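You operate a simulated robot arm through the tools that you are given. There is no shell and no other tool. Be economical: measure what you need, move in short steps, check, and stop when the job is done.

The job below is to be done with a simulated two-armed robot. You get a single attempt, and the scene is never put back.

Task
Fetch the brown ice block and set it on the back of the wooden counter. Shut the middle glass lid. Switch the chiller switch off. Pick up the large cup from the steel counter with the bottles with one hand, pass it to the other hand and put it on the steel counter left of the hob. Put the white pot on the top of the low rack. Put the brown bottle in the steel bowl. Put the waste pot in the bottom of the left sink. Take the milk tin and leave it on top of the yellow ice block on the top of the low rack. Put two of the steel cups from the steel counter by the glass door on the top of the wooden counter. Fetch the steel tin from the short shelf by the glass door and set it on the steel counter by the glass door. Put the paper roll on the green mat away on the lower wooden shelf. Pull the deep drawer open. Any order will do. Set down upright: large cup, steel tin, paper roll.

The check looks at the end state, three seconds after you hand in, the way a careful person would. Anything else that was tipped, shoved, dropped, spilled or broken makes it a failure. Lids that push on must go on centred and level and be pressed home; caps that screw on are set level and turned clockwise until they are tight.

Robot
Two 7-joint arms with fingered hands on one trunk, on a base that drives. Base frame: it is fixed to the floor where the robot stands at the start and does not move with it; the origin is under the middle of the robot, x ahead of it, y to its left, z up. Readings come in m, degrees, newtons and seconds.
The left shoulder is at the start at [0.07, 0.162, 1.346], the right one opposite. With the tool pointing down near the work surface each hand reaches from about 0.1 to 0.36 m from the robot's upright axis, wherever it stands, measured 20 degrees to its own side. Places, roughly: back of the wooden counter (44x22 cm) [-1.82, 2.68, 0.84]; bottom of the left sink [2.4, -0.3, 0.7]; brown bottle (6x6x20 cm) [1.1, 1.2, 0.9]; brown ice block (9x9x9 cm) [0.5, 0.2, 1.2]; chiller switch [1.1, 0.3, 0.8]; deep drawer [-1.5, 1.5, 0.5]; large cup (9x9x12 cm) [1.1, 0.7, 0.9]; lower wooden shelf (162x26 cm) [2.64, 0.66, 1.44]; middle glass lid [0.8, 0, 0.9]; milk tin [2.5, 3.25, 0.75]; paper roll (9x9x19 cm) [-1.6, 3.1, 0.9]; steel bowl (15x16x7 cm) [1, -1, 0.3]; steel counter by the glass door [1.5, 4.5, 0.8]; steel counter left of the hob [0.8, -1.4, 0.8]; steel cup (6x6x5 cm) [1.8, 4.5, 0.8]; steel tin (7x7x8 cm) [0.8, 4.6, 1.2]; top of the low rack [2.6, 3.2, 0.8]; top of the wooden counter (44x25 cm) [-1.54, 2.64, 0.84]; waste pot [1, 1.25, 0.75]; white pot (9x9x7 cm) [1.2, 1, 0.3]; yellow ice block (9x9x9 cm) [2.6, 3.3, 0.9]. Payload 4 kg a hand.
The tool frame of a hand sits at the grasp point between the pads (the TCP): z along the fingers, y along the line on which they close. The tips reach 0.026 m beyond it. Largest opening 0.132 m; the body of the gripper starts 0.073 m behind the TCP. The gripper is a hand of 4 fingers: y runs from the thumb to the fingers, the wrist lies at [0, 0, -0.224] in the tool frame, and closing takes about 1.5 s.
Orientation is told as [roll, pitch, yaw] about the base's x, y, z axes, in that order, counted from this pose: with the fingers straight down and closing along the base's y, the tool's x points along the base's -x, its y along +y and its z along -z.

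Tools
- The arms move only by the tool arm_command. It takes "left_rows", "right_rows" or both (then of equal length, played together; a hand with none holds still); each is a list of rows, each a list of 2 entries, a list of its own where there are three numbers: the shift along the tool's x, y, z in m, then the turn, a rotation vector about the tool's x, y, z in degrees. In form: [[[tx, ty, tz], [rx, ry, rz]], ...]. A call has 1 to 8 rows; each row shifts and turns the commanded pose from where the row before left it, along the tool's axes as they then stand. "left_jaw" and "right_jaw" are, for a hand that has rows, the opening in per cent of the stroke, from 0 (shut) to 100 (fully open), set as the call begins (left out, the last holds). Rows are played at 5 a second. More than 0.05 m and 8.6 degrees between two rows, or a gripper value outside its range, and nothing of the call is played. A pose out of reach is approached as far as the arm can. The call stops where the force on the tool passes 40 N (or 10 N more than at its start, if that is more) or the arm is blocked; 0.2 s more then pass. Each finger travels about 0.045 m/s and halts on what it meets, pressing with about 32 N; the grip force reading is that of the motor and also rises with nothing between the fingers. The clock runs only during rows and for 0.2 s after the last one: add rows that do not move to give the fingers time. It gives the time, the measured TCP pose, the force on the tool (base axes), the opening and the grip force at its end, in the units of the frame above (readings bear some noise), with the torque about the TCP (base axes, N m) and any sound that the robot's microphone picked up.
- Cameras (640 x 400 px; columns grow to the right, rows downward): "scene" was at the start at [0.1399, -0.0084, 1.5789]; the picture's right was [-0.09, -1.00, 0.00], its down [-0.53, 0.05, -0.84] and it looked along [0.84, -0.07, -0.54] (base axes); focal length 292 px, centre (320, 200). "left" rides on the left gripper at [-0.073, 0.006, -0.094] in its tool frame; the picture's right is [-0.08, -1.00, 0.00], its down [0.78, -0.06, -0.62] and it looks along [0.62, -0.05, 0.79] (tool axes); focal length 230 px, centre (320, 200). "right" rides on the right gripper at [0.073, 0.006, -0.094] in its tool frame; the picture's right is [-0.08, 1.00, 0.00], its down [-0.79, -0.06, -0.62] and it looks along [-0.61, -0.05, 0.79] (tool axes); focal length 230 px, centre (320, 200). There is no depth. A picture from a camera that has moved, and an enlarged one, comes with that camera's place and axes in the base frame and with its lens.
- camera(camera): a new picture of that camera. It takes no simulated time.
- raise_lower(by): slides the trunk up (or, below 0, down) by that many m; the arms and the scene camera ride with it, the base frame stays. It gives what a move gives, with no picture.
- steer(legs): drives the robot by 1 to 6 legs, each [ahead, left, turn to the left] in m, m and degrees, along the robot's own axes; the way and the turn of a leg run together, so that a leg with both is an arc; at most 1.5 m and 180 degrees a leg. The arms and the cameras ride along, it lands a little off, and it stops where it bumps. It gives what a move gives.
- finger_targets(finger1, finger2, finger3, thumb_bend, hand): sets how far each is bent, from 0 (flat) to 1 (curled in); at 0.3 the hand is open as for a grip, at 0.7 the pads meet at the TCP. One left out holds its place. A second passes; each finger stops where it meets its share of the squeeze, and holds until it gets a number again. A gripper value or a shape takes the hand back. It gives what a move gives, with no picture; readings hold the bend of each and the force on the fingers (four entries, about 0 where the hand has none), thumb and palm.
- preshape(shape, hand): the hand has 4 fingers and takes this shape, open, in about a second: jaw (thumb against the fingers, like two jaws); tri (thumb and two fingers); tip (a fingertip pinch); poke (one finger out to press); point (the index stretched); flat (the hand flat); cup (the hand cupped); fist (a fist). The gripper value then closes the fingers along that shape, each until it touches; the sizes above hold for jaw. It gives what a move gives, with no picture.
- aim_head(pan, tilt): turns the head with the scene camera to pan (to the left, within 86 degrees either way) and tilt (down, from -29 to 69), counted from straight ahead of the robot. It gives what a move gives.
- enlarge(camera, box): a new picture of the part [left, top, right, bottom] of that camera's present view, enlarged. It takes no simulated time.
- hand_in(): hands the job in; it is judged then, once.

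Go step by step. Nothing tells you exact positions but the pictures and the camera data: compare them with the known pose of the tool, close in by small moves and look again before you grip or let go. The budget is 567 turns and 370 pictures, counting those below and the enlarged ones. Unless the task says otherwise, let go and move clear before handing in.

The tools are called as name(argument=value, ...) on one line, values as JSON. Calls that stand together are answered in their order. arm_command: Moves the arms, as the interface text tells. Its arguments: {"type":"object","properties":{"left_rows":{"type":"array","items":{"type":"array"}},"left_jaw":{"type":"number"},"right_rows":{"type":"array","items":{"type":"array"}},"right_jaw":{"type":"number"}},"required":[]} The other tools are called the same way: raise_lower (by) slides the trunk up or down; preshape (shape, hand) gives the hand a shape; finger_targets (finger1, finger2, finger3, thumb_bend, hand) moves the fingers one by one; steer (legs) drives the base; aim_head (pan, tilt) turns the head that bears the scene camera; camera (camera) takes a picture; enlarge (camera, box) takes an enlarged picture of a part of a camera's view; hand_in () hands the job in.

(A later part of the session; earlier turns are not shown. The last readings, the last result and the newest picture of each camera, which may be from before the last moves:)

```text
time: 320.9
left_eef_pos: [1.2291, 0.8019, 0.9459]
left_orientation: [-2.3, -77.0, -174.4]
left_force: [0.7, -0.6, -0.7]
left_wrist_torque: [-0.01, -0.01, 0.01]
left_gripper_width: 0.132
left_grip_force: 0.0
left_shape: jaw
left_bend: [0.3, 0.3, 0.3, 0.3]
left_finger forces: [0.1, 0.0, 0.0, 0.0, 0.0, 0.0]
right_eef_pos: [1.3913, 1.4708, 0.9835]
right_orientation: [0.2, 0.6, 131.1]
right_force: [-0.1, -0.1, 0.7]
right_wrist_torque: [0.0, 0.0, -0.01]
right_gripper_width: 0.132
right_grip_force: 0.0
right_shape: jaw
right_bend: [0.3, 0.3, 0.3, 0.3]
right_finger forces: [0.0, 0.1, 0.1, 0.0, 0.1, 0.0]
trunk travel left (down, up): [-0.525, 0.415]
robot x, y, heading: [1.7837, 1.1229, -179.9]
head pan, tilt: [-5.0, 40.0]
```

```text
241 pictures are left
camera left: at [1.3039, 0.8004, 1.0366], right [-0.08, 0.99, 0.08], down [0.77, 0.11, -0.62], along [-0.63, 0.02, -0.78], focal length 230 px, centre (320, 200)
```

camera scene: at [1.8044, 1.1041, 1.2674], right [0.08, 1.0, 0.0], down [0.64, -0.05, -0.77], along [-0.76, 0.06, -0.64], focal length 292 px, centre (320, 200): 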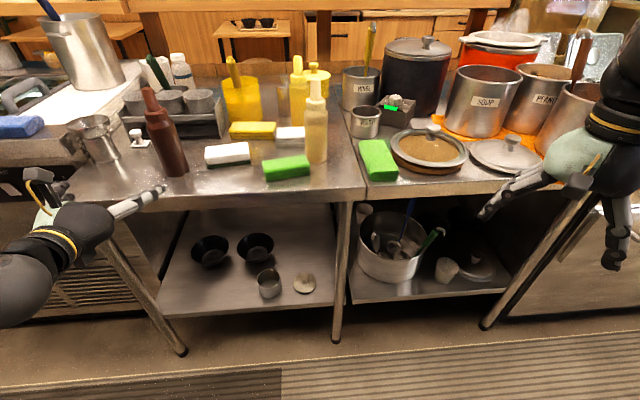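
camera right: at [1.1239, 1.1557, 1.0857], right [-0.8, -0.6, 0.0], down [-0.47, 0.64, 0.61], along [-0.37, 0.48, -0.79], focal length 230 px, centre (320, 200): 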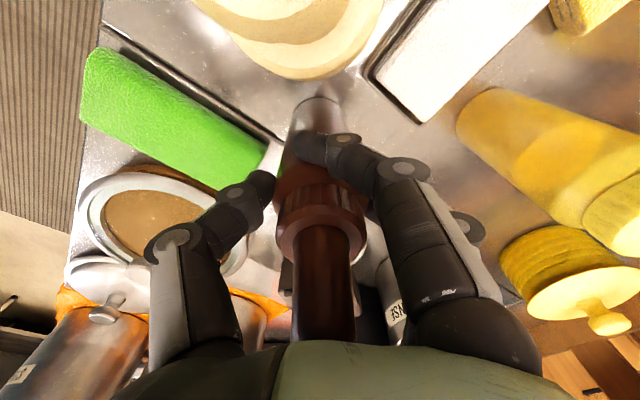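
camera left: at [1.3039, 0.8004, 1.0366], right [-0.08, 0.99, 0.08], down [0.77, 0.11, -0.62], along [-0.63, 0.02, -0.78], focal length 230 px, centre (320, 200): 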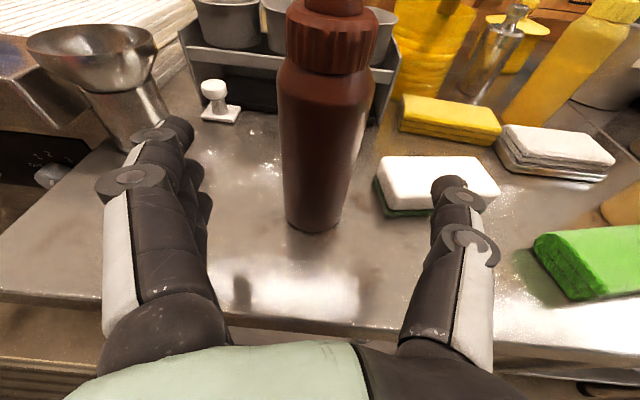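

arm_command(left_rows=[[[-0.006, -0.002, 0.028], [0, 0, 0]], [[-0.006, -0.003, 0.028], [0, 0, 0]], [[0, 0, 0], [0, 0, 0]]])

camera(camera="left")

```text
time: 321.7
left_eef_pos: [1.1738, 0.8019, 0.9447]
left_orientation: [-2.3, -76.9, -174.3]
left_force: [-0.6, 0.2, -0.3]
left_wrist_torque: [-0.02, -0.03, -0.03]
left_gripper_width: 0.1318
left_grip_force: 0.2
left_shape: jaw
left_bend: [0.3, 0.3, 0.3, 0.3]
left_finger forces: [0.0, 0.0, 0.1, 0.1, 0.0, 0.1]
right_eef_pos: [1.3926, 1.4702, 0.9851]
right_orientation: [0.3, 0.6, 131.1]
right_force: [0.3, 0.1, -0.1]
right_wrist_torque: [-0.01, 0.03, -0.01]
right_gripper_width: 0.1322
right_grip_force: 0.1
right_shape: jaw
right_bend: [0.3, 0.3, 0.3, 0.3]
right_finger forces: [0.1, 0.0, 0.1, 0.0, 0.0, 0.0]
trunk travel left (down, up): [-0.525, 0.415]
robot x, y, heading: [1.7832, 1.1255, -179.8]
head pan, tilt: [-5.0, 40.0]
```

```text
240 pictures are left
camera left: at [1.2482, 0.8003, 1.0374], right [-0.08, 0.99, 0.08], down [0.77, 0.11, -0.62], along [-0.63, 0.02, -0.78], focal length 230 px, centre (320, 200)
```

left: 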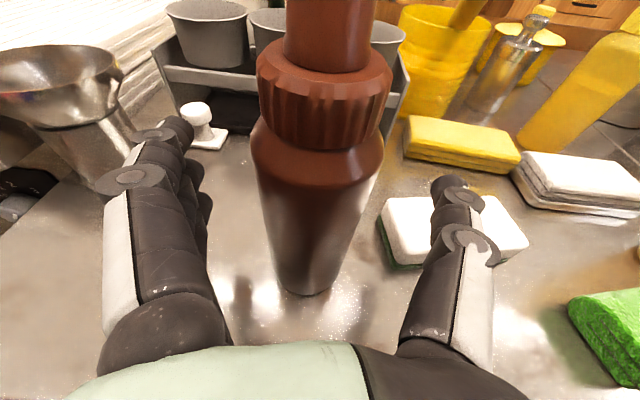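

arm_command(left_rows=[[[-0.003, 0, 0.013], [0, 0, 0]], [[0, 0, 0], [0, 0, 0]], [[0, 0, 0], [0, 0, 0]], [[0, 0, 0], [0, 0, 0]], [[0, 0, 0], [0, 0, 0]], [[0, 0, 0], [0, 0, 0]], [[0, 0, 0], [0, 0, 0]], [[0, 0, 0], [0, 0, 0]]], left_jaw=20)

camera(camera="left")

```text
time: 323.5
left_eef_pos: [1.1579, 0.8025, 0.9453]
left_orientation: [-2.3, -76.9, -174.5]
left_force: [-0.4, 0.3, -0.3]
left_wrist_torque: [-0.04, 0.02, -0.01]
left_gripper_width: 0.0318
left_grip_force: 31.8
left_shape: jaw
left_bend: [0.73, 0.74, 0.74, 0.75]
left_finger forces: [9.9, 8.1, 8.7, 0.1, 29.3, 0.0]
right_eef_pos: [1.3912, 1.4709, 0.9837]
right_orientation: [0.2, 0.7, 131.0]
right_force: [-1.0, 0.1, 0.7]
right_wrist_torque: [-0.05, 0.04, 0.0]
right_gripper_width: 0.132
right_grip_force: 0.0
right_shape: jaw
right_bend: [0.3, 0.3, 0.3, 0.3]
right_finger forces: [0.1, 0.0, 0.1, 0.1, 0.1, 0.0]
trunk travel left (down, up): [-0.525, 0.415]
robot x, y, heading: [1.7828, 1.1262, -180.1]
head pan, tilt: [-5.0, 40.0]
```

```text
239 pictures are left
camera left: at [1.2331, 0.8003, 1.0367], right [-0.08, 0.99, 0.08], down [0.77, 0.11, -0.62], along [-0.63, 0.02, -0.78], focal length 230 px, centre (320, 200)
```

left: 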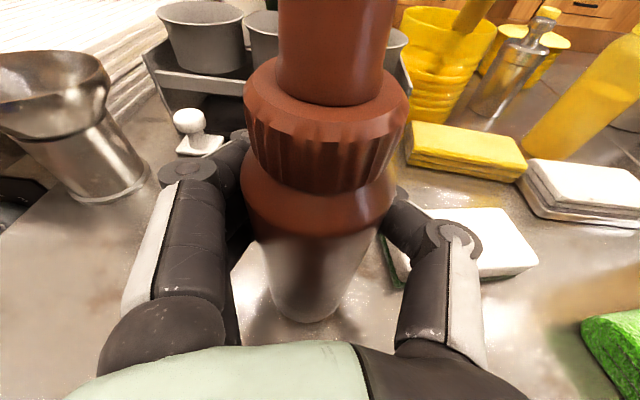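

Solid grip. Lifting, and tucking the right hand back closer to the body.

raise_lower(by=0.15)

steer(legs=[[-0.2, 0, 0]])

arm_command(right_rows=[[[0, 0, 0.04], [0, 0, 0]], [[0, 0, 0.04], [0, 0, 0]], [[0.028, -0.033, 0.02], [0, 0, 0]], [[0.028, -0.033, 0.02], [0, 0, 0]], [[0.028, -0.033, 0], [0, 0, 0]], [[0.028, -0.033, 0], [0, 0, 0]]])

camera(camera="scene")

```text
time: 325.2
left_eef_pos: [1.1579, 0.8014, 1.0947]
left_orientation: [-2.2, -76.9, -174.4]
left_force: [0.3, 0.1, -3.9]
left_wrist_torque: [0.0, 0.03, 0.0]
left_gripper_width: 0.0317
left_grip_force: 32.5
left_shape: jaw
left_bend: [0.73, 0.74, 0.74, 0.75]
left_finger forces: [9.9, 8.2, 8.9, 0.0, 28.8, 0.1]
right_eef_pos: [1.3909, 1.4705, 1.1336]
right_orientation: [0.2, 0.6, 131.2]
right_force: [-0.5, 0.0, -0.5]
right_wrist_torque: [0.0, 0.0, 0.02]
right_gripper_width: 0.1317
right_grip_force: 0.0
right_shape: jaw
right_bend: [0.3, 0.3, 0.3, 0.3]
right_finger forces: [0.1, 0.1, 0.1, 0.0, 0.0, 0.0]
trunk travel left (down, up): [-0.675, 0.265]
robot x, y, heading: [1.7818, 1.1266, -179.9]
head pan, tilt: [-5.0, 40.0]
```

```text
time: 326.8
left_eef_pos: [1.3536, 0.8017, 1.0933]
left_orientation: [-2.4, -76.8, -174.3]
left_force: [0.3, -0.7, -3.7]
left_wrist_torque: [0.02, 0.07, 0.0]
left_gripper_width: 0.0316
left_grip_force: 31.9
left_shape: jaw
left_bend: [0.73, 0.74, 0.74, 0.75]
left_finger forces: [9.9, 8.1, 8.9, 0.0, 28.7, 0.1]
right_eef_pos: [1.5839, 1.4712, 1.1342]
right_orientation: [0.2, 0.6, 131.1]
right_force: [-0.4, 0.8, -0.5]
right_wrist_torque: [-0.02, -0.02, 0.02]
right_gripper_width: 0.1321
right_grip_force: 0.1
right_shape: jaw
right_bend: [0.3, 0.3, 0.3, 0.3]
right_finger forces: [0.0, 0.0, 0.0, 0.0, 0.0, 0.1]
trunk travel left (down, up): [-0.675, 0.265]
robot x, y, heading: [1.9773, 1.1228, -179.8]
head pan, tilt: [-5.0, 40.0]
```

```text
time: 328.2
left_eef_pos: [1.3533, 0.8021, 1.0957]
left_orientation: [-2.3, -76.9, -174.3]
left_force: [-0.4, 0.8, -3.5]
left_wrist_torque: [0.04, 0.06, 0.0]
left_gripper_width: 0.0316
left_grip_force: 32.0
left_shape: jaw
left_bend: [0.73, 0.74, 0.74, 0.75]
left_finger forces: [10.0, 8.1, 8.8, 0.0, 28.6, 0.1]
right_eef_pos: [1.6587, 1.4613, 1.0185]
right_orientation: [0.2, 0.7, 131.2]
right_force: [0.1, 0.1, 0.8]
right_wrist_torque: [0.0, 0.02, -0.02]
right_gripper_width: 0.132
right_grip_force: 0.1
right_shape: jaw
right_bend: [0.3, 0.3, 0.3, 0.3]
right_finger forces: [0.0, 0.0, 0.0, 0.0, 0.0, 0.1]
right hand out of reach, approached as far as the arm can: row 4, 5, 6
trunk travel left (down, up): [-0.675, 0.265]
robot x, y, heading: [1.9812, 1.1285, -179.9]
head pan, tilt: [-5.0, 40.0]
```

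```text
238 pictures are left
camera scene: at [1.8446, 1.1323, 1.4173], right [0.08, 1.0, 0.0], down [0.64, -0.05, -0.77], along [-0.76, 0.06, -0.64], focal length 292 px, centre (320, 200)
```

scene: 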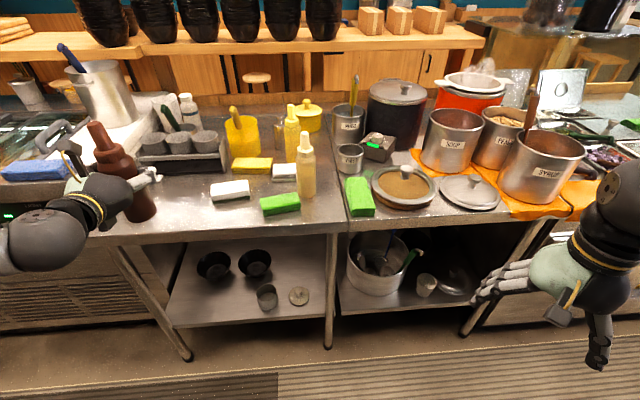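

Driving along to the hob end with the bottle.

steer(legs=[[0.17, 0, 0], [0, 1.0, 0], [0, 0.79, 0]])

aim_head(pan=12, tilt=50)

camera(camera="scene")

```text
time: 338.2
left_eef_pos: [1.2109, -0.9751, 1.0947]
left_orientation: [-2.2, -77.0, -173.5]
left_force: [0.1, 0.9, -3.1]
left_wrist_torque: [-0.01, 0.05, 0.01]
left_gripper_width: 0.0317
left_grip_force: 32.4
left_shape: jaw
left_bend: [0.73, 0.74, 0.74, 0.75]
left_finger forces: [10.2, 8.1, 8.9, 0.1, 28.2, 0.1]
right_eef_pos: [1.5062, -0.3113, 1.0182]
right_orientation: [0.2, 0.7, 132.0]
right_force: [-0.9, 0.3, 0.0]
right_wrist_torque: [0.01, -0.03, 0.0]
right_gripper_width: 0.1317
right_grip_force: 0.0
right_shape: jaw
right_bend: [0.3, 0.3, 0.3, 0.3]
right_finger forces: [0.0, 0.0, 0.0, 0.1, 0.1, 0.1]
trunk travel left (down, up): [-0.675, 0.265]
robot x, y, heading: [1.8333, -0.6424, -179.0]
head pan, tilt: [-5.0, 40.0]
```

```text
time: 339.0
left_eef_pos: [1.2118, -0.9752, 1.0946]
left_orientation: [-2.2, -76.9, -173.5]
left_force: [-0.5, -0.5, -3.7]
left_wrist_torque: [-0.02, 0.04, -0.02]
left_gripper_width: 0.0315
left_grip_force: 32.2
left_shape: jaw
left_bend: [0.73, 0.74, 0.74, 0.75]
left_finger forces: [10.1, 8.1, 8.8, 0.0, 28.2, 0.1]
right_eef_pos: [1.5065, -0.3119, 1.0166]
right_orientation: [0.2, 0.8, 132.0]
right_force: [0.1, 0.1, 0.2]
right_wrist_torque: [0.01, 0.01, -0.01]
right_gripper_width: 0.1318
right_grip_force: 0.2
right_shape: jaw
right_bend: [0.3, 0.3, 0.3, 0.3]
right_finger forces: [0.0, 0.1, 0.1, 0.1, 0.0, 0.0]
trunk travel left (down, up): [-0.675, 0.265]
robot x, y, heading: [1.8326, -0.6414, -179.2]
head pan, tilt: [12.0, 50.0]
```

```text
237 pictures are left
camera scene: at [1.7063, -0.6604, 1.4031], right [-0.22, 0.97, 0.0], down [0.75, 0.17, -0.64], along [-0.63, -0.14, -0.77], focal length 292 px, centre (320, 200)
```

scene: 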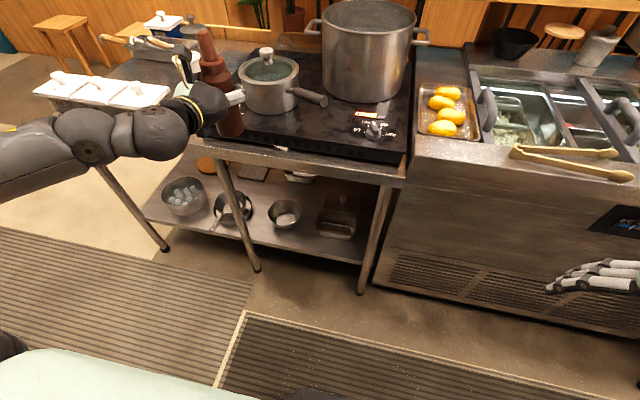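

enlarge(camera="scene", box=[200, 160, 380, 280])

```text
3.33 times, centred on (290, 220) of scene
camera zoom: at [1.7063, -0.6604, 1.4031], right [-0.22, 0.97, 0.0], down [0.75, 0.17, -0.64], along [-0.63, -0.14, -0.77], focal length 974 px, centre (420, 133)
```

zoom: 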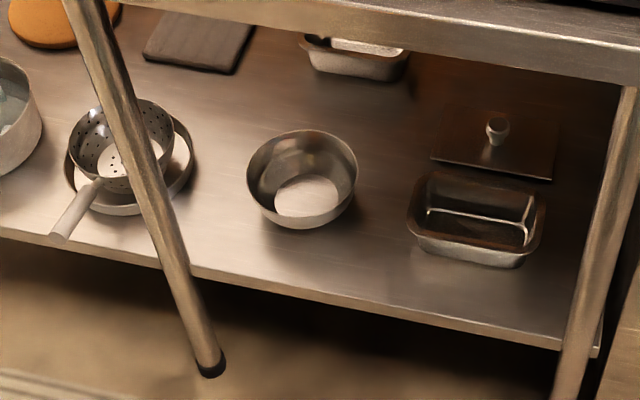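

The steel bowl is empty, centre about (0.93, −0.995). Backing off a little and lowering the trunk to shelf level.

steer(legs=[[-0.09, 0, -0.9]])

raise_lower(by=-0.615)

aim_head(pan=25, tilt=30)

camera(camera="scene")

camera(camera="left")

```text
time: 340.2
left_eef_pos: [1.2874, -0.9632, 1.0961]
left_orientation: [-2.1, -77.0, -174.5]
left_force: [0.6, 0.8, -3.1]
left_wrist_torque: [-0.02, 0.06, 0.01]
left_gripper_width: 0.0315
left_grip_force: 31.8
left_shape: jaw
left_bend: [0.73, 0.74, 0.74, 0.75]
left_finger forces: [10.2, 8.1, 8.7, 0.0, 28.1, 0.0]
right_eef_pos: [1.5929, -0.3051, 1.0198]
right_orientation: [0.4, 0.5, 131.1]
right_force: [-0.1, 1.1, 0.1]
right_wrist_torque: [0.01, 0.04, -0.02]
right_gripper_width: 0.1321
right_grip_force: 0.1
right_shape: jaw
right_bend: [0.3, 0.3, 0.3, 0.3]
right_finger forces: [0.1, 0.1, 0.0, 0.0, 0.0, 0.1]
trunk travel left (down, up): [-0.675, 0.265]
robot x, y, heading: [1.9099, -0.6408, -180.0]
head pan, tilt: [12.0, 50.0]
stopped in leg 1: the robot was blocked; the commanded pose is now the measured one
```

```text
refused: -0.615 is not a number from -0.4 to 0.4
```

```text
time: 341.0
left_eef_pos: [1.2839, -0.9644, 1.0926]
left_orientation: [-2.2, -76.8, -174.4]
left_force: [0.1, 1.2, -3.1]
left_wrist_torque: [0.03, 0.06, -0.01]
left_gripper_width: 0.0317
left_grip_force: 32.3
left_shape: jaw
left_bend: [0.73, 0.74, 0.74, 0.75]
left_finger forces: [10.2, 8.1, 8.8, 0.0, 28.0, 0.1]
right_eef_pos: [1.5889, -0.3048, 1.0179]
right_orientation: [0.2, 0.5, 131.2]
right_force: [-0.3, 0.1, 1.1]
right_wrist_torque: [-0.04, -0.01, 0.01]
right_gripper_width: 0.1318
right_grip_force: 0.2
right_shape: jaw
right_bend: [0.3, 0.3, 0.3, 0.3]
right_finger forces: [0.0, 0.0, 0.1, 0.0, 0.0, 0.1]
trunk travel left (down, up): [-0.675, 0.265]
robot x, y, heading: [1.9066, -0.6442, -179.6]
head pan, tilt: [25.0, 30.0]
```

```text
235 pictures are left
camera scene: at [1.7765, -0.6796, 1.4325], right [-0.43, 0.91, 0.0], down [0.45, 0.21, -0.87], along [-0.78, -0.37, -0.5], focal length 292 px, centre (320, 200)
```

scene: 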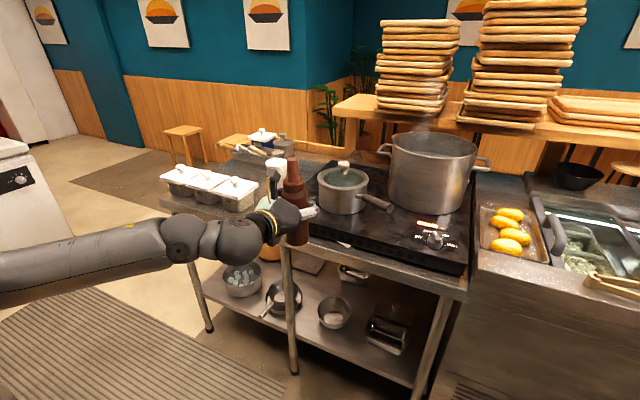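

```text
234 pictures are left
camera left: at [1.3581, -0.966, 1.1862], right [-0.08, 0.99, 0.08], down [0.77, 0.11, -0.62], along [-0.63, 0.02, -0.78], focal length 230 px, centre (320, 200)
```

left: 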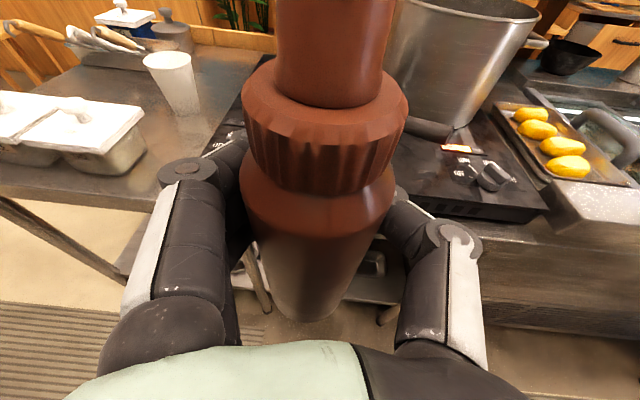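

raise_lower(by=-0.4)

raise_lower(by=-0.21)

camera(camera="scene")

camera(camera="left")

```text
time: 344.9
left_eef_pos: [1.2842, -0.9639, 0.6951]
left_orientation: [-2.1, -76.8, -174.4]
left_force: [0.5, 0.0, -3.5]
left_wrist_torque: [0.03, 0.0, 0.04]
left_gripper_width: 0.0313
left_grip_force: 32.4
left_shape: jaw
left_bend: [0.73, 0.74, 0.74, 0.75]
left_finger forces: [10.2, 8.1, 8.7, 0.1, 28.0, 0.0]
right_eef_pos: [1.5886, -0.3035, 0.6184]
right_orientation: [0.4, 0.7, 131.2]
right_force: [0.5, 0.1, -0.1]
right_wrist_torque: [0.0, 0.01, 0.0]
right_gripper_width: 0.132
right_grip_force: 0.1
right_shape: jaw
right_bend: [0.3, 0.3, 0.3, 0.3]
right_finger forces: [0.0, 0.0, 0.0, 0.0, 0.1, 0.1]
trunk travel left (down, up): [-0.275, 0.665]
robot x, y, heading: [1.9111, -0.6443, -179.9]
head pan, tilt: [25.0, 30.0]
```

```text
time: 347.1
left_eef_pos: [1.2835, -0.9641, 0.4849]
left_orientation: [-2.2, -76.9, -174.3]
left_force: [0.3, -1.2, -3.8]
left_wrist_torque: [0.02, 0.05, -0.01]
left_gripper_width: 0.0314
left_grip_force: 32.1
left_shape: jaw
left_bend: [0.73, 0.74, 0.74, 0.75]
left_finger forces: [10.4, 8.0, 8.7, 0.0, 27.9, 0.1]
right_eef_pos: [1.5873, -0.3055, 0.4081]
right_orientation: [0.1, 0.6, 131.2]
right_force: [-0.4, 0.5, -0.4]
right_wrist_torque: [0.01, -0.02, 0.03]
right_gripper_width: 0.132
right_grip_force: 0.1
right_shape: jaw
right_bend: [0.3, 0.3, 0.3, 0.3]
right_finger forces: [0.0, 0.0, 0.0, 0.0, 0.0, 0.0]
trunk travel left (down, up): [-0.065, 0.875]
robot x, y, heading: [1.9061, -0.6369, -179.8]
head pan, tilt: [25.0, 30.0]
```

```text
233 pictures are left
camera scene: at [1.7772, -0.6795, 0.8226], right [-0.43, 0.9, 0.0], down [0.45, 0.21, -0.87], along [-0.78, -0.37, -0.5], focal length 292 px, centre (320, 200)
```

scene: 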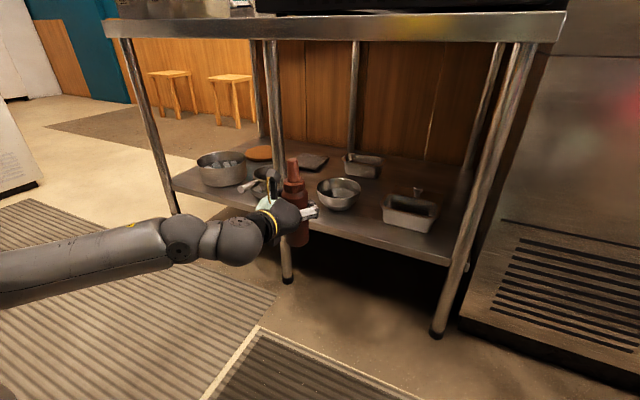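

```text
232 pictures are left
camera left: at [1.3587, -0.9659, 0.5765], right [-0.08, 0.99, 0.08], down [0.77, 0.11, -0.62], along [-0.63, 0.02, -0.78], focal length 230 px, centre (320, 200)
```

left: 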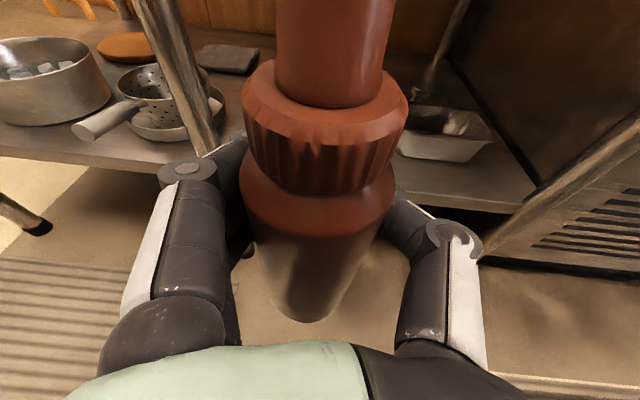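

Good view. Advancing toward the bowl past the leg.

steer(legs=[[0.18, 0.02, 0]])

camera(camera="scene")

camera(camera="left")

```text
time: 348.6
left_eef_pos: [1.1024, -0.9866, 0.4852]
left_orientation: [-2.2, -76.9, -174.3]
left_force: [0.0, -0.5, -2.4]
left_wrist_torque: [-0.01, 0.02, 0.03]
left_gripper_width: 0.0314
left_grip_force: 32.1
left_shape: jaw
left_bend: [0.73, 0.74, 0.74, 0.75]
left_finger forces: [10.3, 8.1, 8.7, 0.1, 27.8, 0.1]
right_eef_pos: [1.4066, -0.3269, 0.4075]
right_orientation: [0.2, 0.6, 131.3]
right_force: [0.0, -0.8, 0.6]
right_wrist_torque: [0.02, -0.04, 0.0]
right_gripper_width: 0.1318
right_grip_force: 0.1
right_shape: jaw
right_bend: [0.3, 0.3, 0.3, 0.3]
right_finger forces: [0.0, 0.1, 0.1, 0.0, 0.0, 0.0]
trunk travel left (down, up): [-0.065, 0.875]
robot x, y, heading: [1.7254, -0.6612, -179.6]
head pan, tilt: [25.0, 30.0]
```

```text
231 pictures are left
camera scene: at [1.5952, -0.7008, 0.8226], right [-0.43, 0.9, 0.0], down [0.45, 0.21, -0.87], along [-0.78, -0.37, -0.5], focal length 292 px, centre (320, 200)
```

scene: 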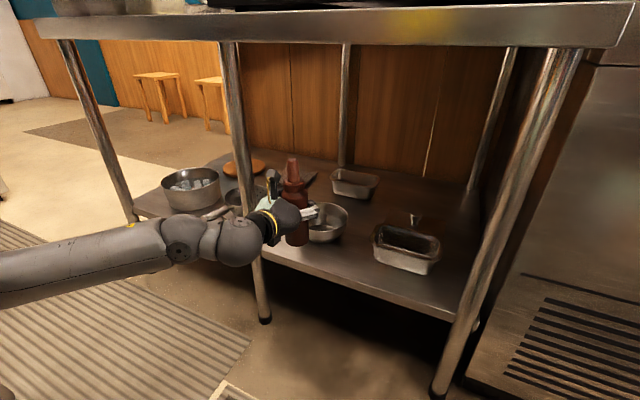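

```text
230 pictures are left
camera left: at [1.1772, -0.9878, 0.5763], right [-0.08, 0.99, 0.08], down [0.77, 0.11, -0.62], along [-0.63, 0.02, -0.78], focal length 230 px, centre (320, 200)
```

left: 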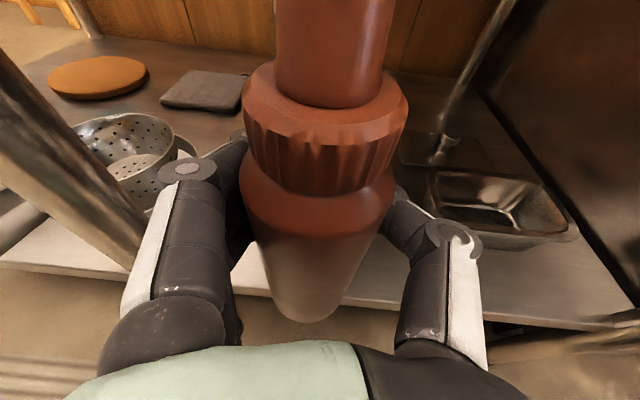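

arm_command(left_rows=[[[-0.009, 0, 0.0405], [0, 0, 0]], [[-0.009, 0, 0.0405], [0, 0, 0]], [[-0.009, 0, 0.0405], [0, 0, 0]], [[-0.009, 0, 0.0405], [0, 0, 0]], [[0, 0, 0], [0, 0, 0]]])

camera(camera="left")

enlarge(camera="scene", box=[200, 120, 400, 280])

```text
time: 349.8
left_eef_pos: [0.9377, -0.9976, 0.4816]
left_orientation: [-2.1, -76.8, -174.6]
left_force: [0.6, -0.2, -2.8]
left_wrist_torque: [0.02, 0.02, -0.01]
left_gripper_width: 0.031
left_grip_force: 32.2
left_shape: jaw
left_bend: [0.73, 0.74, 0.74, 0.75]
left_finger forces: [10.2, 8.0, 8.6, 0.0, 27.5, 0.1]
right_eef_pos: [1.4056, -0.3256, 0.4072]
right_orientation: [0.2, 0.6, 131.4]
right_force: [0.0, -0.6, 0.7]
right_wrist_torque: [0.01, 0.0, 0.02]
right_gripper_width: 0.1319
right_grip_force: 0.0
right_shape: jaw
right_bend: [0.3, 0.3, 0.3, 0.3]
right_finger forces: [0.0, 0.0, 0.0, 0.0, 0.0, 0.0]
trunk travel left (down, up): [-0.065, 0.875]
robot x, y, heading: [1.7271, -0.667, -179.4]
head pan, tilt: [25.0, 30.0]
```

```text
229 pictures are left
camera left: at [1.0116, -1.0001, 0.5737], right [-0.08, 0.99, 0.08], down [0.77, 0.11, -0.62], along [-0.63, 0.02, -0.78], focal length 230 px, centre (320, 200)
```

left: 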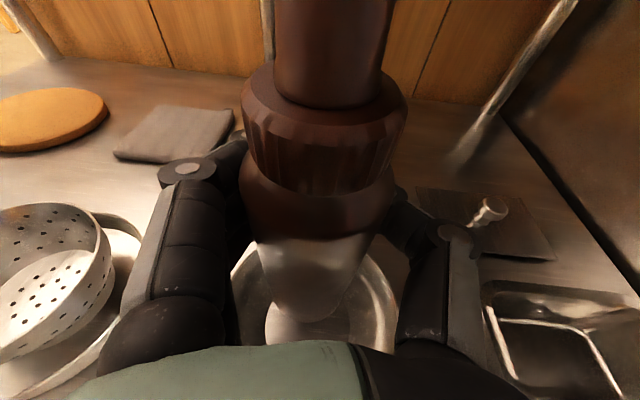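

```text
2.50 times, centred on (300, 200) of scene
camera zoom: at [1.595, -0.7008, 0.8226], right [-0.43, 0.9, 0.0], down [0.45, 0.21, -0.87], along [-0.78, -0.37, -0.5], focal length 730 px, centre (370, 200)
```

zoom: 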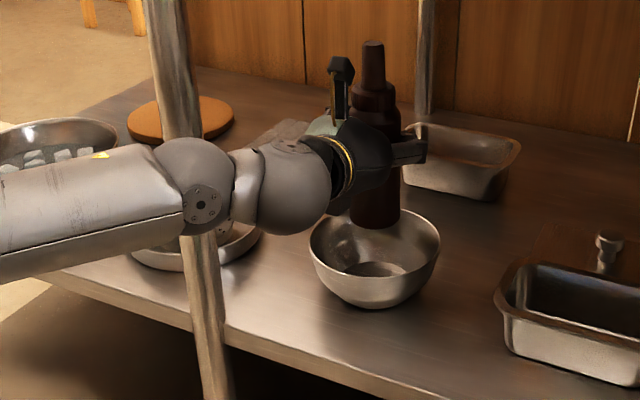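

Bottle is over the bowl; nudging 1 cm and lowering.

arm_command(left_rows=[[[-0.002, 0.009, 0.006], [0, 0, 0]], [[0.0293, 0, 0.0066], [0, 0, 0]], [[0.0293, 0, 0.0066], [0, 0, 0]], [[0.0195, 0, 0.0044], [0, 0, 0]], [[0, 0, 0], [0, 0, 0]]])

enlarge(camera="scene", box=[200, 120, 400, 280])

```text
time: 351.0
left_eef_pos: [0.9316, -1.0078, 0.4046]
left_orientation: [-2.2, -77.0, -174.2]
left_force: [1.1, 1.9, -2.1]
left_wrist_torque: [0.1, 0.02, 0.01]
left_gripper_width: 0.03
left_grip_force: 32.1
left_shape: jaw
left_bend: [0.74, 0.74, 0.74, 0.76]
left_finger forces: [11.8, 7.4, 7.4, 0.0, 26.6, 0.0]
right_eef_pos: [1.4063, -0.3255, 0.4081]
right_orientation: [0.2, 0.7, 131.3]
right_force: [0.2, 0.3, 0.1]
right_wrist_torque: [0.04, -0.01, 0.0]
right_gripper_width: 0.132
right_grip_force: 0.2
right_shape: jaw
right_bend: [0.3, 0.3, 0.3, 0.3]
right_finger forces: [0.0, 0.1, 0.0, 0.0, 0.0, 0.0]
trunk travel left (down, up): [-0.065, 0.875]
robot x, y, heading: [1.7268, -0.6611, -179.8]
head pan, tilt: [25.0, 30.0]
```

```text
2.50 times, centred on (300, 200) of scene
camera zoom: at [1.5951, -0.7008, 0.8226], right [-0.43, 0.9, 0.0], down [0.45, 0.21, -0.87], along [-0.78, -0.37, -0.5], focal length 730 px, centre (370, 200)
```

zoom: 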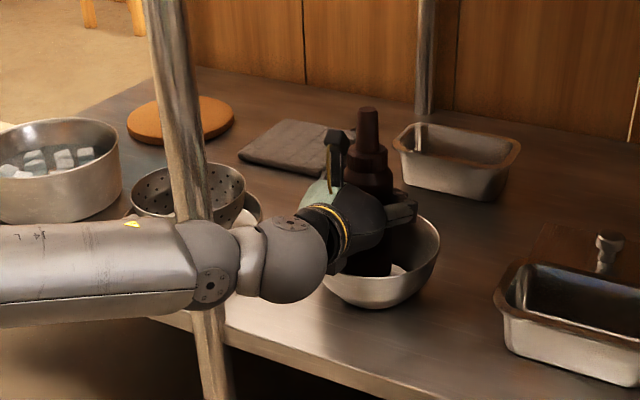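

arm_command(left_rows=[[[0.0098, -0.003, 0.0022], [0, 0, 0]], [[0.0078, 0, 0.0018], [0, 0, 0]], [[0, 0, 0], [0, 0, 0]]])

camera(camera="left")

enlarge(camera="scene", box=[250, 130, 380, 260])

```text
time: 351.8
left_eef_pos: [0.9313, -1.0042, 0.3963]
left_orientation: [-3.1, -77.6, -173.2]
left_force: [-0.9, -1.7, 25.5]
left_wrist_torque: [0.0, -0.15, -0.04]
left_gripper_width: 0.0247
left_grip_force: 32.0
left_shape: jaw
left_bend: [0.75, 0.76, 0.76, 0.78]
left_finger forces: [11.4, 6.9, 6.1, 0.1, 21.9, 0.0]
right_eef_pos: [1.408, -0.3263, 0.4086]
right_orientation: [0.3, 0.6, 131.3]
right_force: [0.3, -0.8, 0.6]
right_wrist_torque: [0.0, -0.02, -0.01]
right_gripper_width: 0.1321
right_grip_force: 0.1
right_shape: jaw
right_bend: [0.3, 0.3, 0.3, 0.3]
right_finger forces: [0.0, 0.0, 0.1, 0.0, 0.0, 0.0]
trunk travel left (down, up): [-0.065, 0.875]
robot x, y, heading: [1.7294, -0.661, -179.5]
head pan, tilt: [25.0, 30.0]
```

```text
226 pictures are left
camera left: at [1.0064, -1.0052, 0.4863], right [-0.08, 0.99, 0.09], down [0.76, 0.12, -0.63], along [-0.64, 0.02, -0.77], focal length 230 px, centre (320, 200)
```

left: 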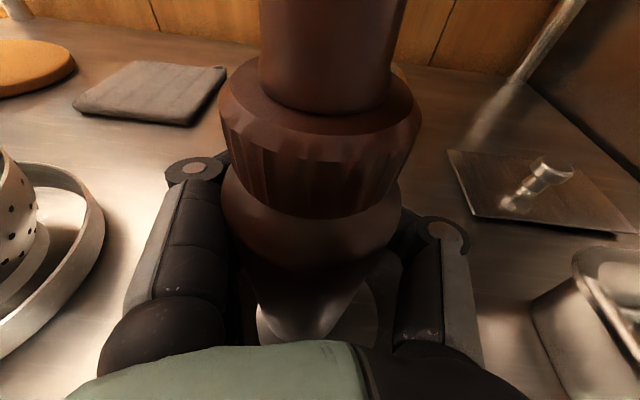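

```text
3.08 times, centred on (315, 195) of scene
camera zoom: at [1.5977, -0.6998, 0.8235], right [-0.43, 0.9, 0.0], down [0.45, 0.21, -0.87], along [-0.78, -0.37, -0.5], focal length 899 px, centre (335, 215)
```

zoom: 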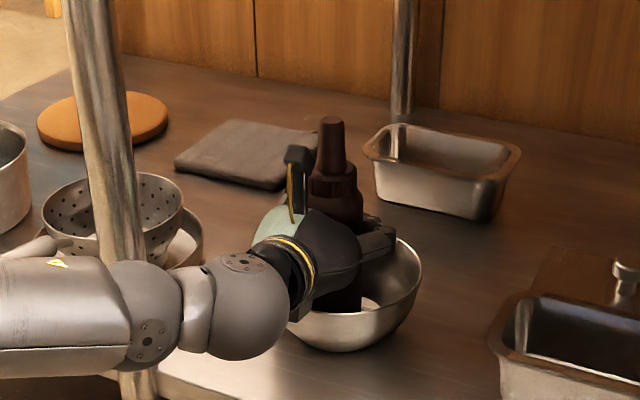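

Bottle stands on the bowl bottom. Relieving pressure and opening slowly.

arm_command(left_rows=[[[-0.004, 0, -0.001], [0, 0, 0]], [[0, 0, 0], [0, 0, 0]], [[0, 0, 0], [0, 0, 0]], [[0, 0, 0], [0, 0, 0]]], left_jaw=55)

camera(camera="left")

enlarge(camera="scene", box=[250, 130, 380, 260])

```text
time: 352.8
left_eef_pos: [0.9314, -1.0016, 0.3901]
left_orientation: [-1.9, -76.9, -174.5]
left_force: [0.5, 0.6, -0.8]
left_wrist_torque: [0.04, -0.04, 0.06]
left_gripper_width: 0.0708
left_grip_force: 0.0
left_shape: jaw
left_bend: [0.72, 0.72, 0.73, 0.7]
left_finger forces: [0.0, 0.1, 1.9, 0.1, 0.1, 0.0]
right_eef_pos: [1.4062, -0.3254, 0.4082]
right_orientation: [0.3, 0.7, 131.3]
right_force: [-0.4, 0.8, -0.2]
right_wrist_torque: [-0.02, -0.03, -0.04]
right_gripper_width: 0.1319
right_grip_force: 0.0
right_shape: jaw
right_bend: [0.3, 0.3, 0.3, 0.3]
right_finger forces: [0.0, 0.0, 0.1, 0.0, 0.0, 0.0]
trunk travel left (down, up): [-0.065, 0.875]
robot x, y, heading: [1.7264, -0.6617, -179.8]
head pan, tilt: [25.0, 30.0]
```

```text
224 pictures are left
camera left: at [1.006, -1.0044, 0.4815], right [-0.08, 0.99, 0.08], down [0.77, 0.11, -0.62], along [-0.63, 0.02, -0.78], focal length 230 px, centre (320, 200)
```

left: 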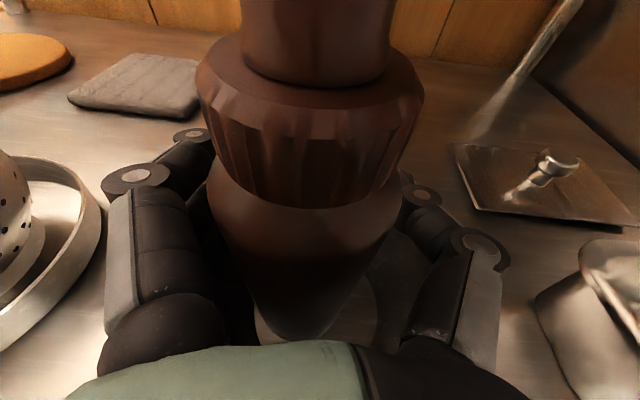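

```text
3.08 times, centred on (315, 195) of scene
camera zoom: at [1.5954, -0.7006, 0.8226], right [-0.43, 0.9, 0.0], down [0.45, 0.21, -0.87], along [-0.78, -0.37, -0.5], focal length 899 px, centre (335, 215)
```

zoom: 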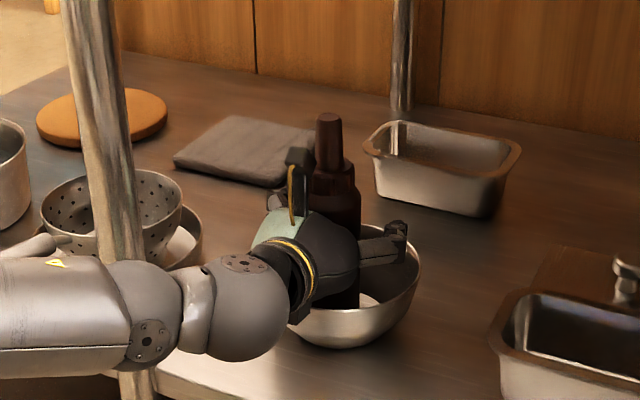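

arm_command(left_rows=[[[0, 0, 0], [0, 0, 0]], [[0, 0, 0], [0, 0, 0]], [[0, 0, 0], [0, 0, 0]], [[0, 0, 0], [0, 0, 0]], [[0, 0, 0], [0, 0, 0]]], left_jaw=100)

camera(camera="left")

```text
time: 354.0
left_eef_pos: [0.9313, -1.0037, 0.391]
left_orientation: [-2.0, -76.7, -174.4]
left_force: [0.4, 1.2, -0.4]
left_wrist_torque: [0.08, -0.05, 0.06]
left_gripper_width: 0.1314
left_grip_force: 0.0
left_shape: jaw
left_bend: [0.3, 0.3, 0.32, 0.3]
left_finger forces: [0.5, 0.1, 1.7, 0.0, 0.0, 0.0]
right_eef_pos: [1.4056, -0.326, 0.4072]
right_orientation: [0.2, 0.6, 131.2]
right_force: [-0.2, -0.3, 0.5]
right_wrist_torque: [0.03, 0.01, -0.01]
right_gripper_width: 0.1319
right_grip_force: 0.2
right_shape: jaw
right_bend: [0.3, 0.3, 0.3, 0.3]
right_finger forces: [0.1, 0.0, 0.0, 0.0, 0.0, 0.0]
trunk travel left (down, up): [-0.065, 0.875]
robot x, y, heading: [1.7268, -0.6617, -179.6]
head pan, tilt: [25.0, 30.0]
```

```text
222 pictures are left
camera left: at [1.0059, -1.0047, 0.482], right [-0.08, 0.99, 0.08], down [0.77, 0.11, -0.62], along [-0.63, 0.02, -0.78], focal length 230 px, centre (320, 200)
```

left: 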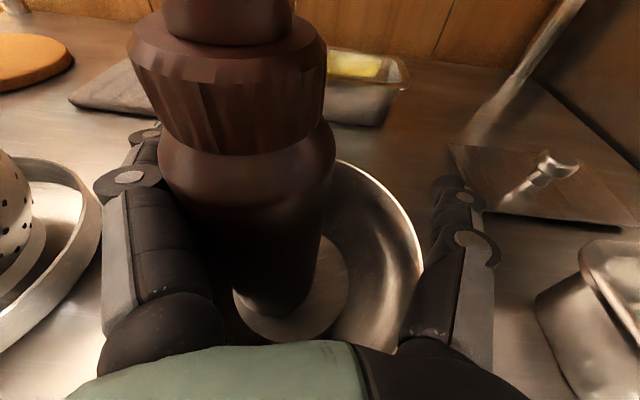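

The bottle is leaning against the fingers: the bowl centre is actually at about (0.957, −1.019). I'll recentre the hand on it and squeeze it upright again.

arm_command(left_rows=[[[0.004, 0.006, -0.018], [0, 0, 0]], [[0, 0.006, 0], [0, 0, 0]], [[0, 0, 0], [0, 0, 0]], [[0, 0, 0], [0, 0, 0]], [[0, 0, 0], [0, 0, 0]], [[0, 0, 0], [0, 0, 0]], [[0, 0, 0], [0, 0, 0]]], left_jaw=50)

camera(camera="left")

enlarge(camera="scene", box=[250, 130, 380, 260])

```text
time: 355.6
left_eef_pos: [0.9496, -1.0133, 0.3913]
left_orientation: [-2.3, -77.0, -174.3]
left_force: [0.3, -1.6, 1.0]
left_wrist_torque: [-0.07, 0.01, 0.01]
left_gripper_width: 0.0677
left_grip_force: 0.0
left_shape: jaw
left_bend: [0.73, 0.72, 0.72, 0.7]
left_finger forces: [0.1, 0.3, 0.9, 0.1, 0.0, 0.0]
right_eef_pos: [1.4065, -0.3267, 0.4068]
right_orientation: [0.1, 0.7, 131.3]
right_force: [0.5, 1.3, 0.1]
right_wrist_torque: [0.05, -0.01, -0.01]
right_gripper_width: 0.1319
right_grip_force: 0.0
right_shape: jaw
right_bend: [0.3, 0.3, 0.3, 0.3]
right_finger forces: [0.0, 0.0, 0.0, 0.0, 0.1, 0.1]
trunk travel left (down, up): [-0.065, 0.875]
robot x, y, heading: [1.7255, -0.6614, -179.5]
head pan, tilt: [25.0, 30.0]
```

```text
221 pictures are left
camera left: at [1.0253, -1.0158, 0.4829], right [-0.08, 0.99, 0.08], down [0.77, 0.11, -0.62], along [-0.63, 0.02, -0.78], focal length 230 px, centre (320, 200)
```

left: 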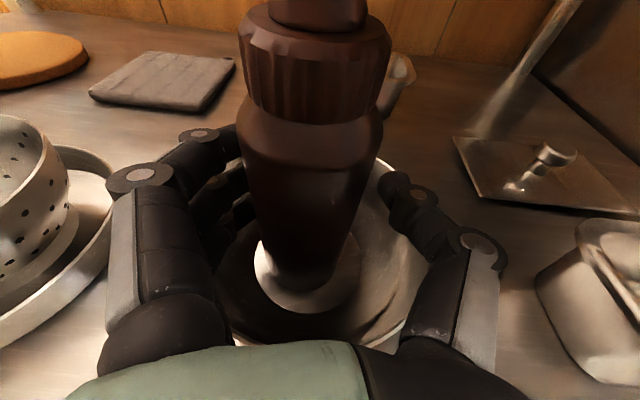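

```text
3.08 times, centred on (315, 195) of scene
camera zoom: at [1.5954, -0.7007, 0.8226], right [-0.43, 0.9, 0.0], down [0.45, 0.21, -0.87], along [-0.78, -0.37, -0.5], focal length 899 px, centre (335, 215)
```

zoom: 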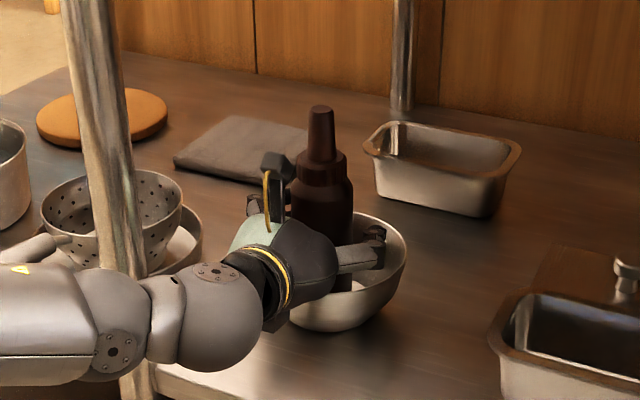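

The bottle is upright now. Opening fully.

arm_command(left_rows=[[[0, 0, 0], [0, 0, 0]], [[0, 0, 0], [0, 0, 0]], [[0, 0, 0], [0, 0, 0]], [[0, 0, 0], [0, 0, 0]], [[0, 0, 0], [0, 0, 0]]], left_jaw=100)

camera(camera="left")

```text
time: 356.8
left_eef_pos: [0.9507, -1.0131, 0.3916]
left_orientation: [-2.0, -76.9, -174.4]
left_force: [-0.2, 2.0, 0.0]
left_wrist_torque: [0.03, 0.06, 0.0]
left_gripper_width: 0.1313
left_grip_force: 0.1
left_shape: jaw
left_bend: [0.3, 0.3, 0.32, 0.3]
left_finger forces: [0.0, 0.1, 2.0, 0.0, 0.0, 0.0]
right_eef_pos: [1.4061, -0.3267, 0.4073]
right_orientation: [0.1, 0.7, 131.3]
right_force: [0.1, 0.9, 1.1]
right_wrist_torque: [-0.03, -0.04, 0.01]
right_gripper_width: 0.1317
right_grip_force: 0.0
right_shape: jaw
right_bend: [0.3, 0.3, 0.3, 0.3]
right_finger forces: [0.0, 0.1, 0.1, 0.0, 0.1, 0.0]
trunk travel left (down, up): [-0.065, 0.875]
robot x, y, heading: [1.7258, -0.6617, -179.8]
head pan, tilt: [25.0, 30.0]
```

```text
219 pictures are left
camera left: at [1.0253, -1.0157, 0.483], right [-0.08, 0.99, 0.08], down [0.77, 0.11, -0.62], along [-0.63, 0.02, -0.78], focal length 230 px, centre (320, 200)
```

left: 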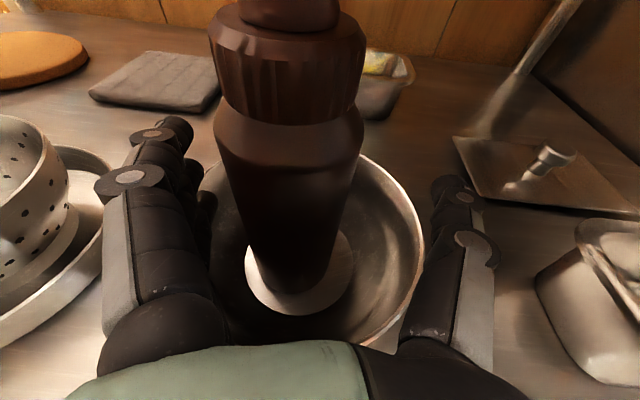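

The bottle stands upright in the bowl; only one finger touches the bowl wall. Lifting the open hand, then backing out.

arm_command(left_rows=[[[0, -0.003, 0], [0, 0, 0]], [[-0.0245, 0, -0.0055], [0, 0, 0]], [[-0.0245, 0, -0.0055], [0, 0, 0]], [[0.006, 0, -0.03], [0, 0, 0]], [[0.009, 0, -0.04], [0, 0, 0]], [[0.009, 0, -0.04], [0, 0, 0]], [[0.009, 0, -0.04], [0, 0, 0]]])

camera(camera="left")

enlarge(camera="scene", box=[220, 110, 400, 270])

```text
time: 358.4
left_eef_pos: [1.1043, -1.0012, 0.4455]
left_orientation: [-2.6, -76.5, -173.7]
left_force: [0.3, 0.3, -1.0]
left_wrist_torque: [0.02, 0.04, 0.0]
left_gripper_width: 0.1318
left_grip_force: 0.0
left_shape: jaw
left_bend: [0.3, 0.3, 0.3, 0.3]
left_finger forces: [0.0, 0.0, 0.0, 0.1, 0.1, 0.1]
right_eef_pos: [1.4057, -0.3262, 0.408]
right_orientation: [0.2, 0.7, 131.2]
right_force: [-0.3, 0.3, -0.2]
right_wrist_torque: [0.0, -0.01, 0.01]
right_gripper_width: 0.132
right_grip_force: 0.0
right_shape: jaw
right_bend: [0.3, 0.3, 0.3, 0.3]
right_finger forces: [0.0, 0.0, 0.1, 0.1, 0.1, 0.0]
trunk travel left (down, up): [-0.065, 0.875]
robot x, y, heading: [1.7266, -0.66, -179.9]
head pan, tilt: [25.0, 30.0]
```

```text
218 pictures are left
camera left: at [1.1782, -1.0024, 0.5382], right [-0.08, 0.99, 0.09], down [0.78, 0.12, -0.62], along [-0.62, 0.02, -0.78], focal length 230 px, centre (320, 200)
```

left: 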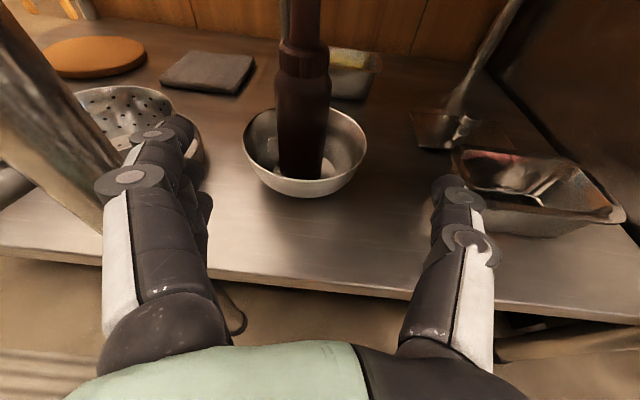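

```text
2.50 times, centred on (310, 190) of scene
camera zoom: at [1.5954, -0.7006, 0.8226], right [-0.43, 0.9, 0.0], down [0.45, 0.21, -0.87], along [-0.78, -0.37, -0.5], focal length 730 px, centre (345, 225)
```

zoom: 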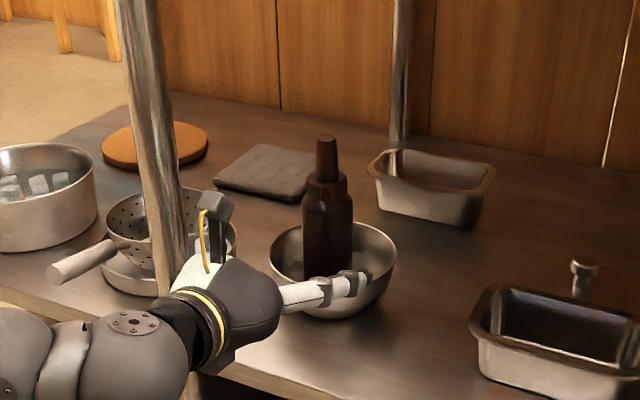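

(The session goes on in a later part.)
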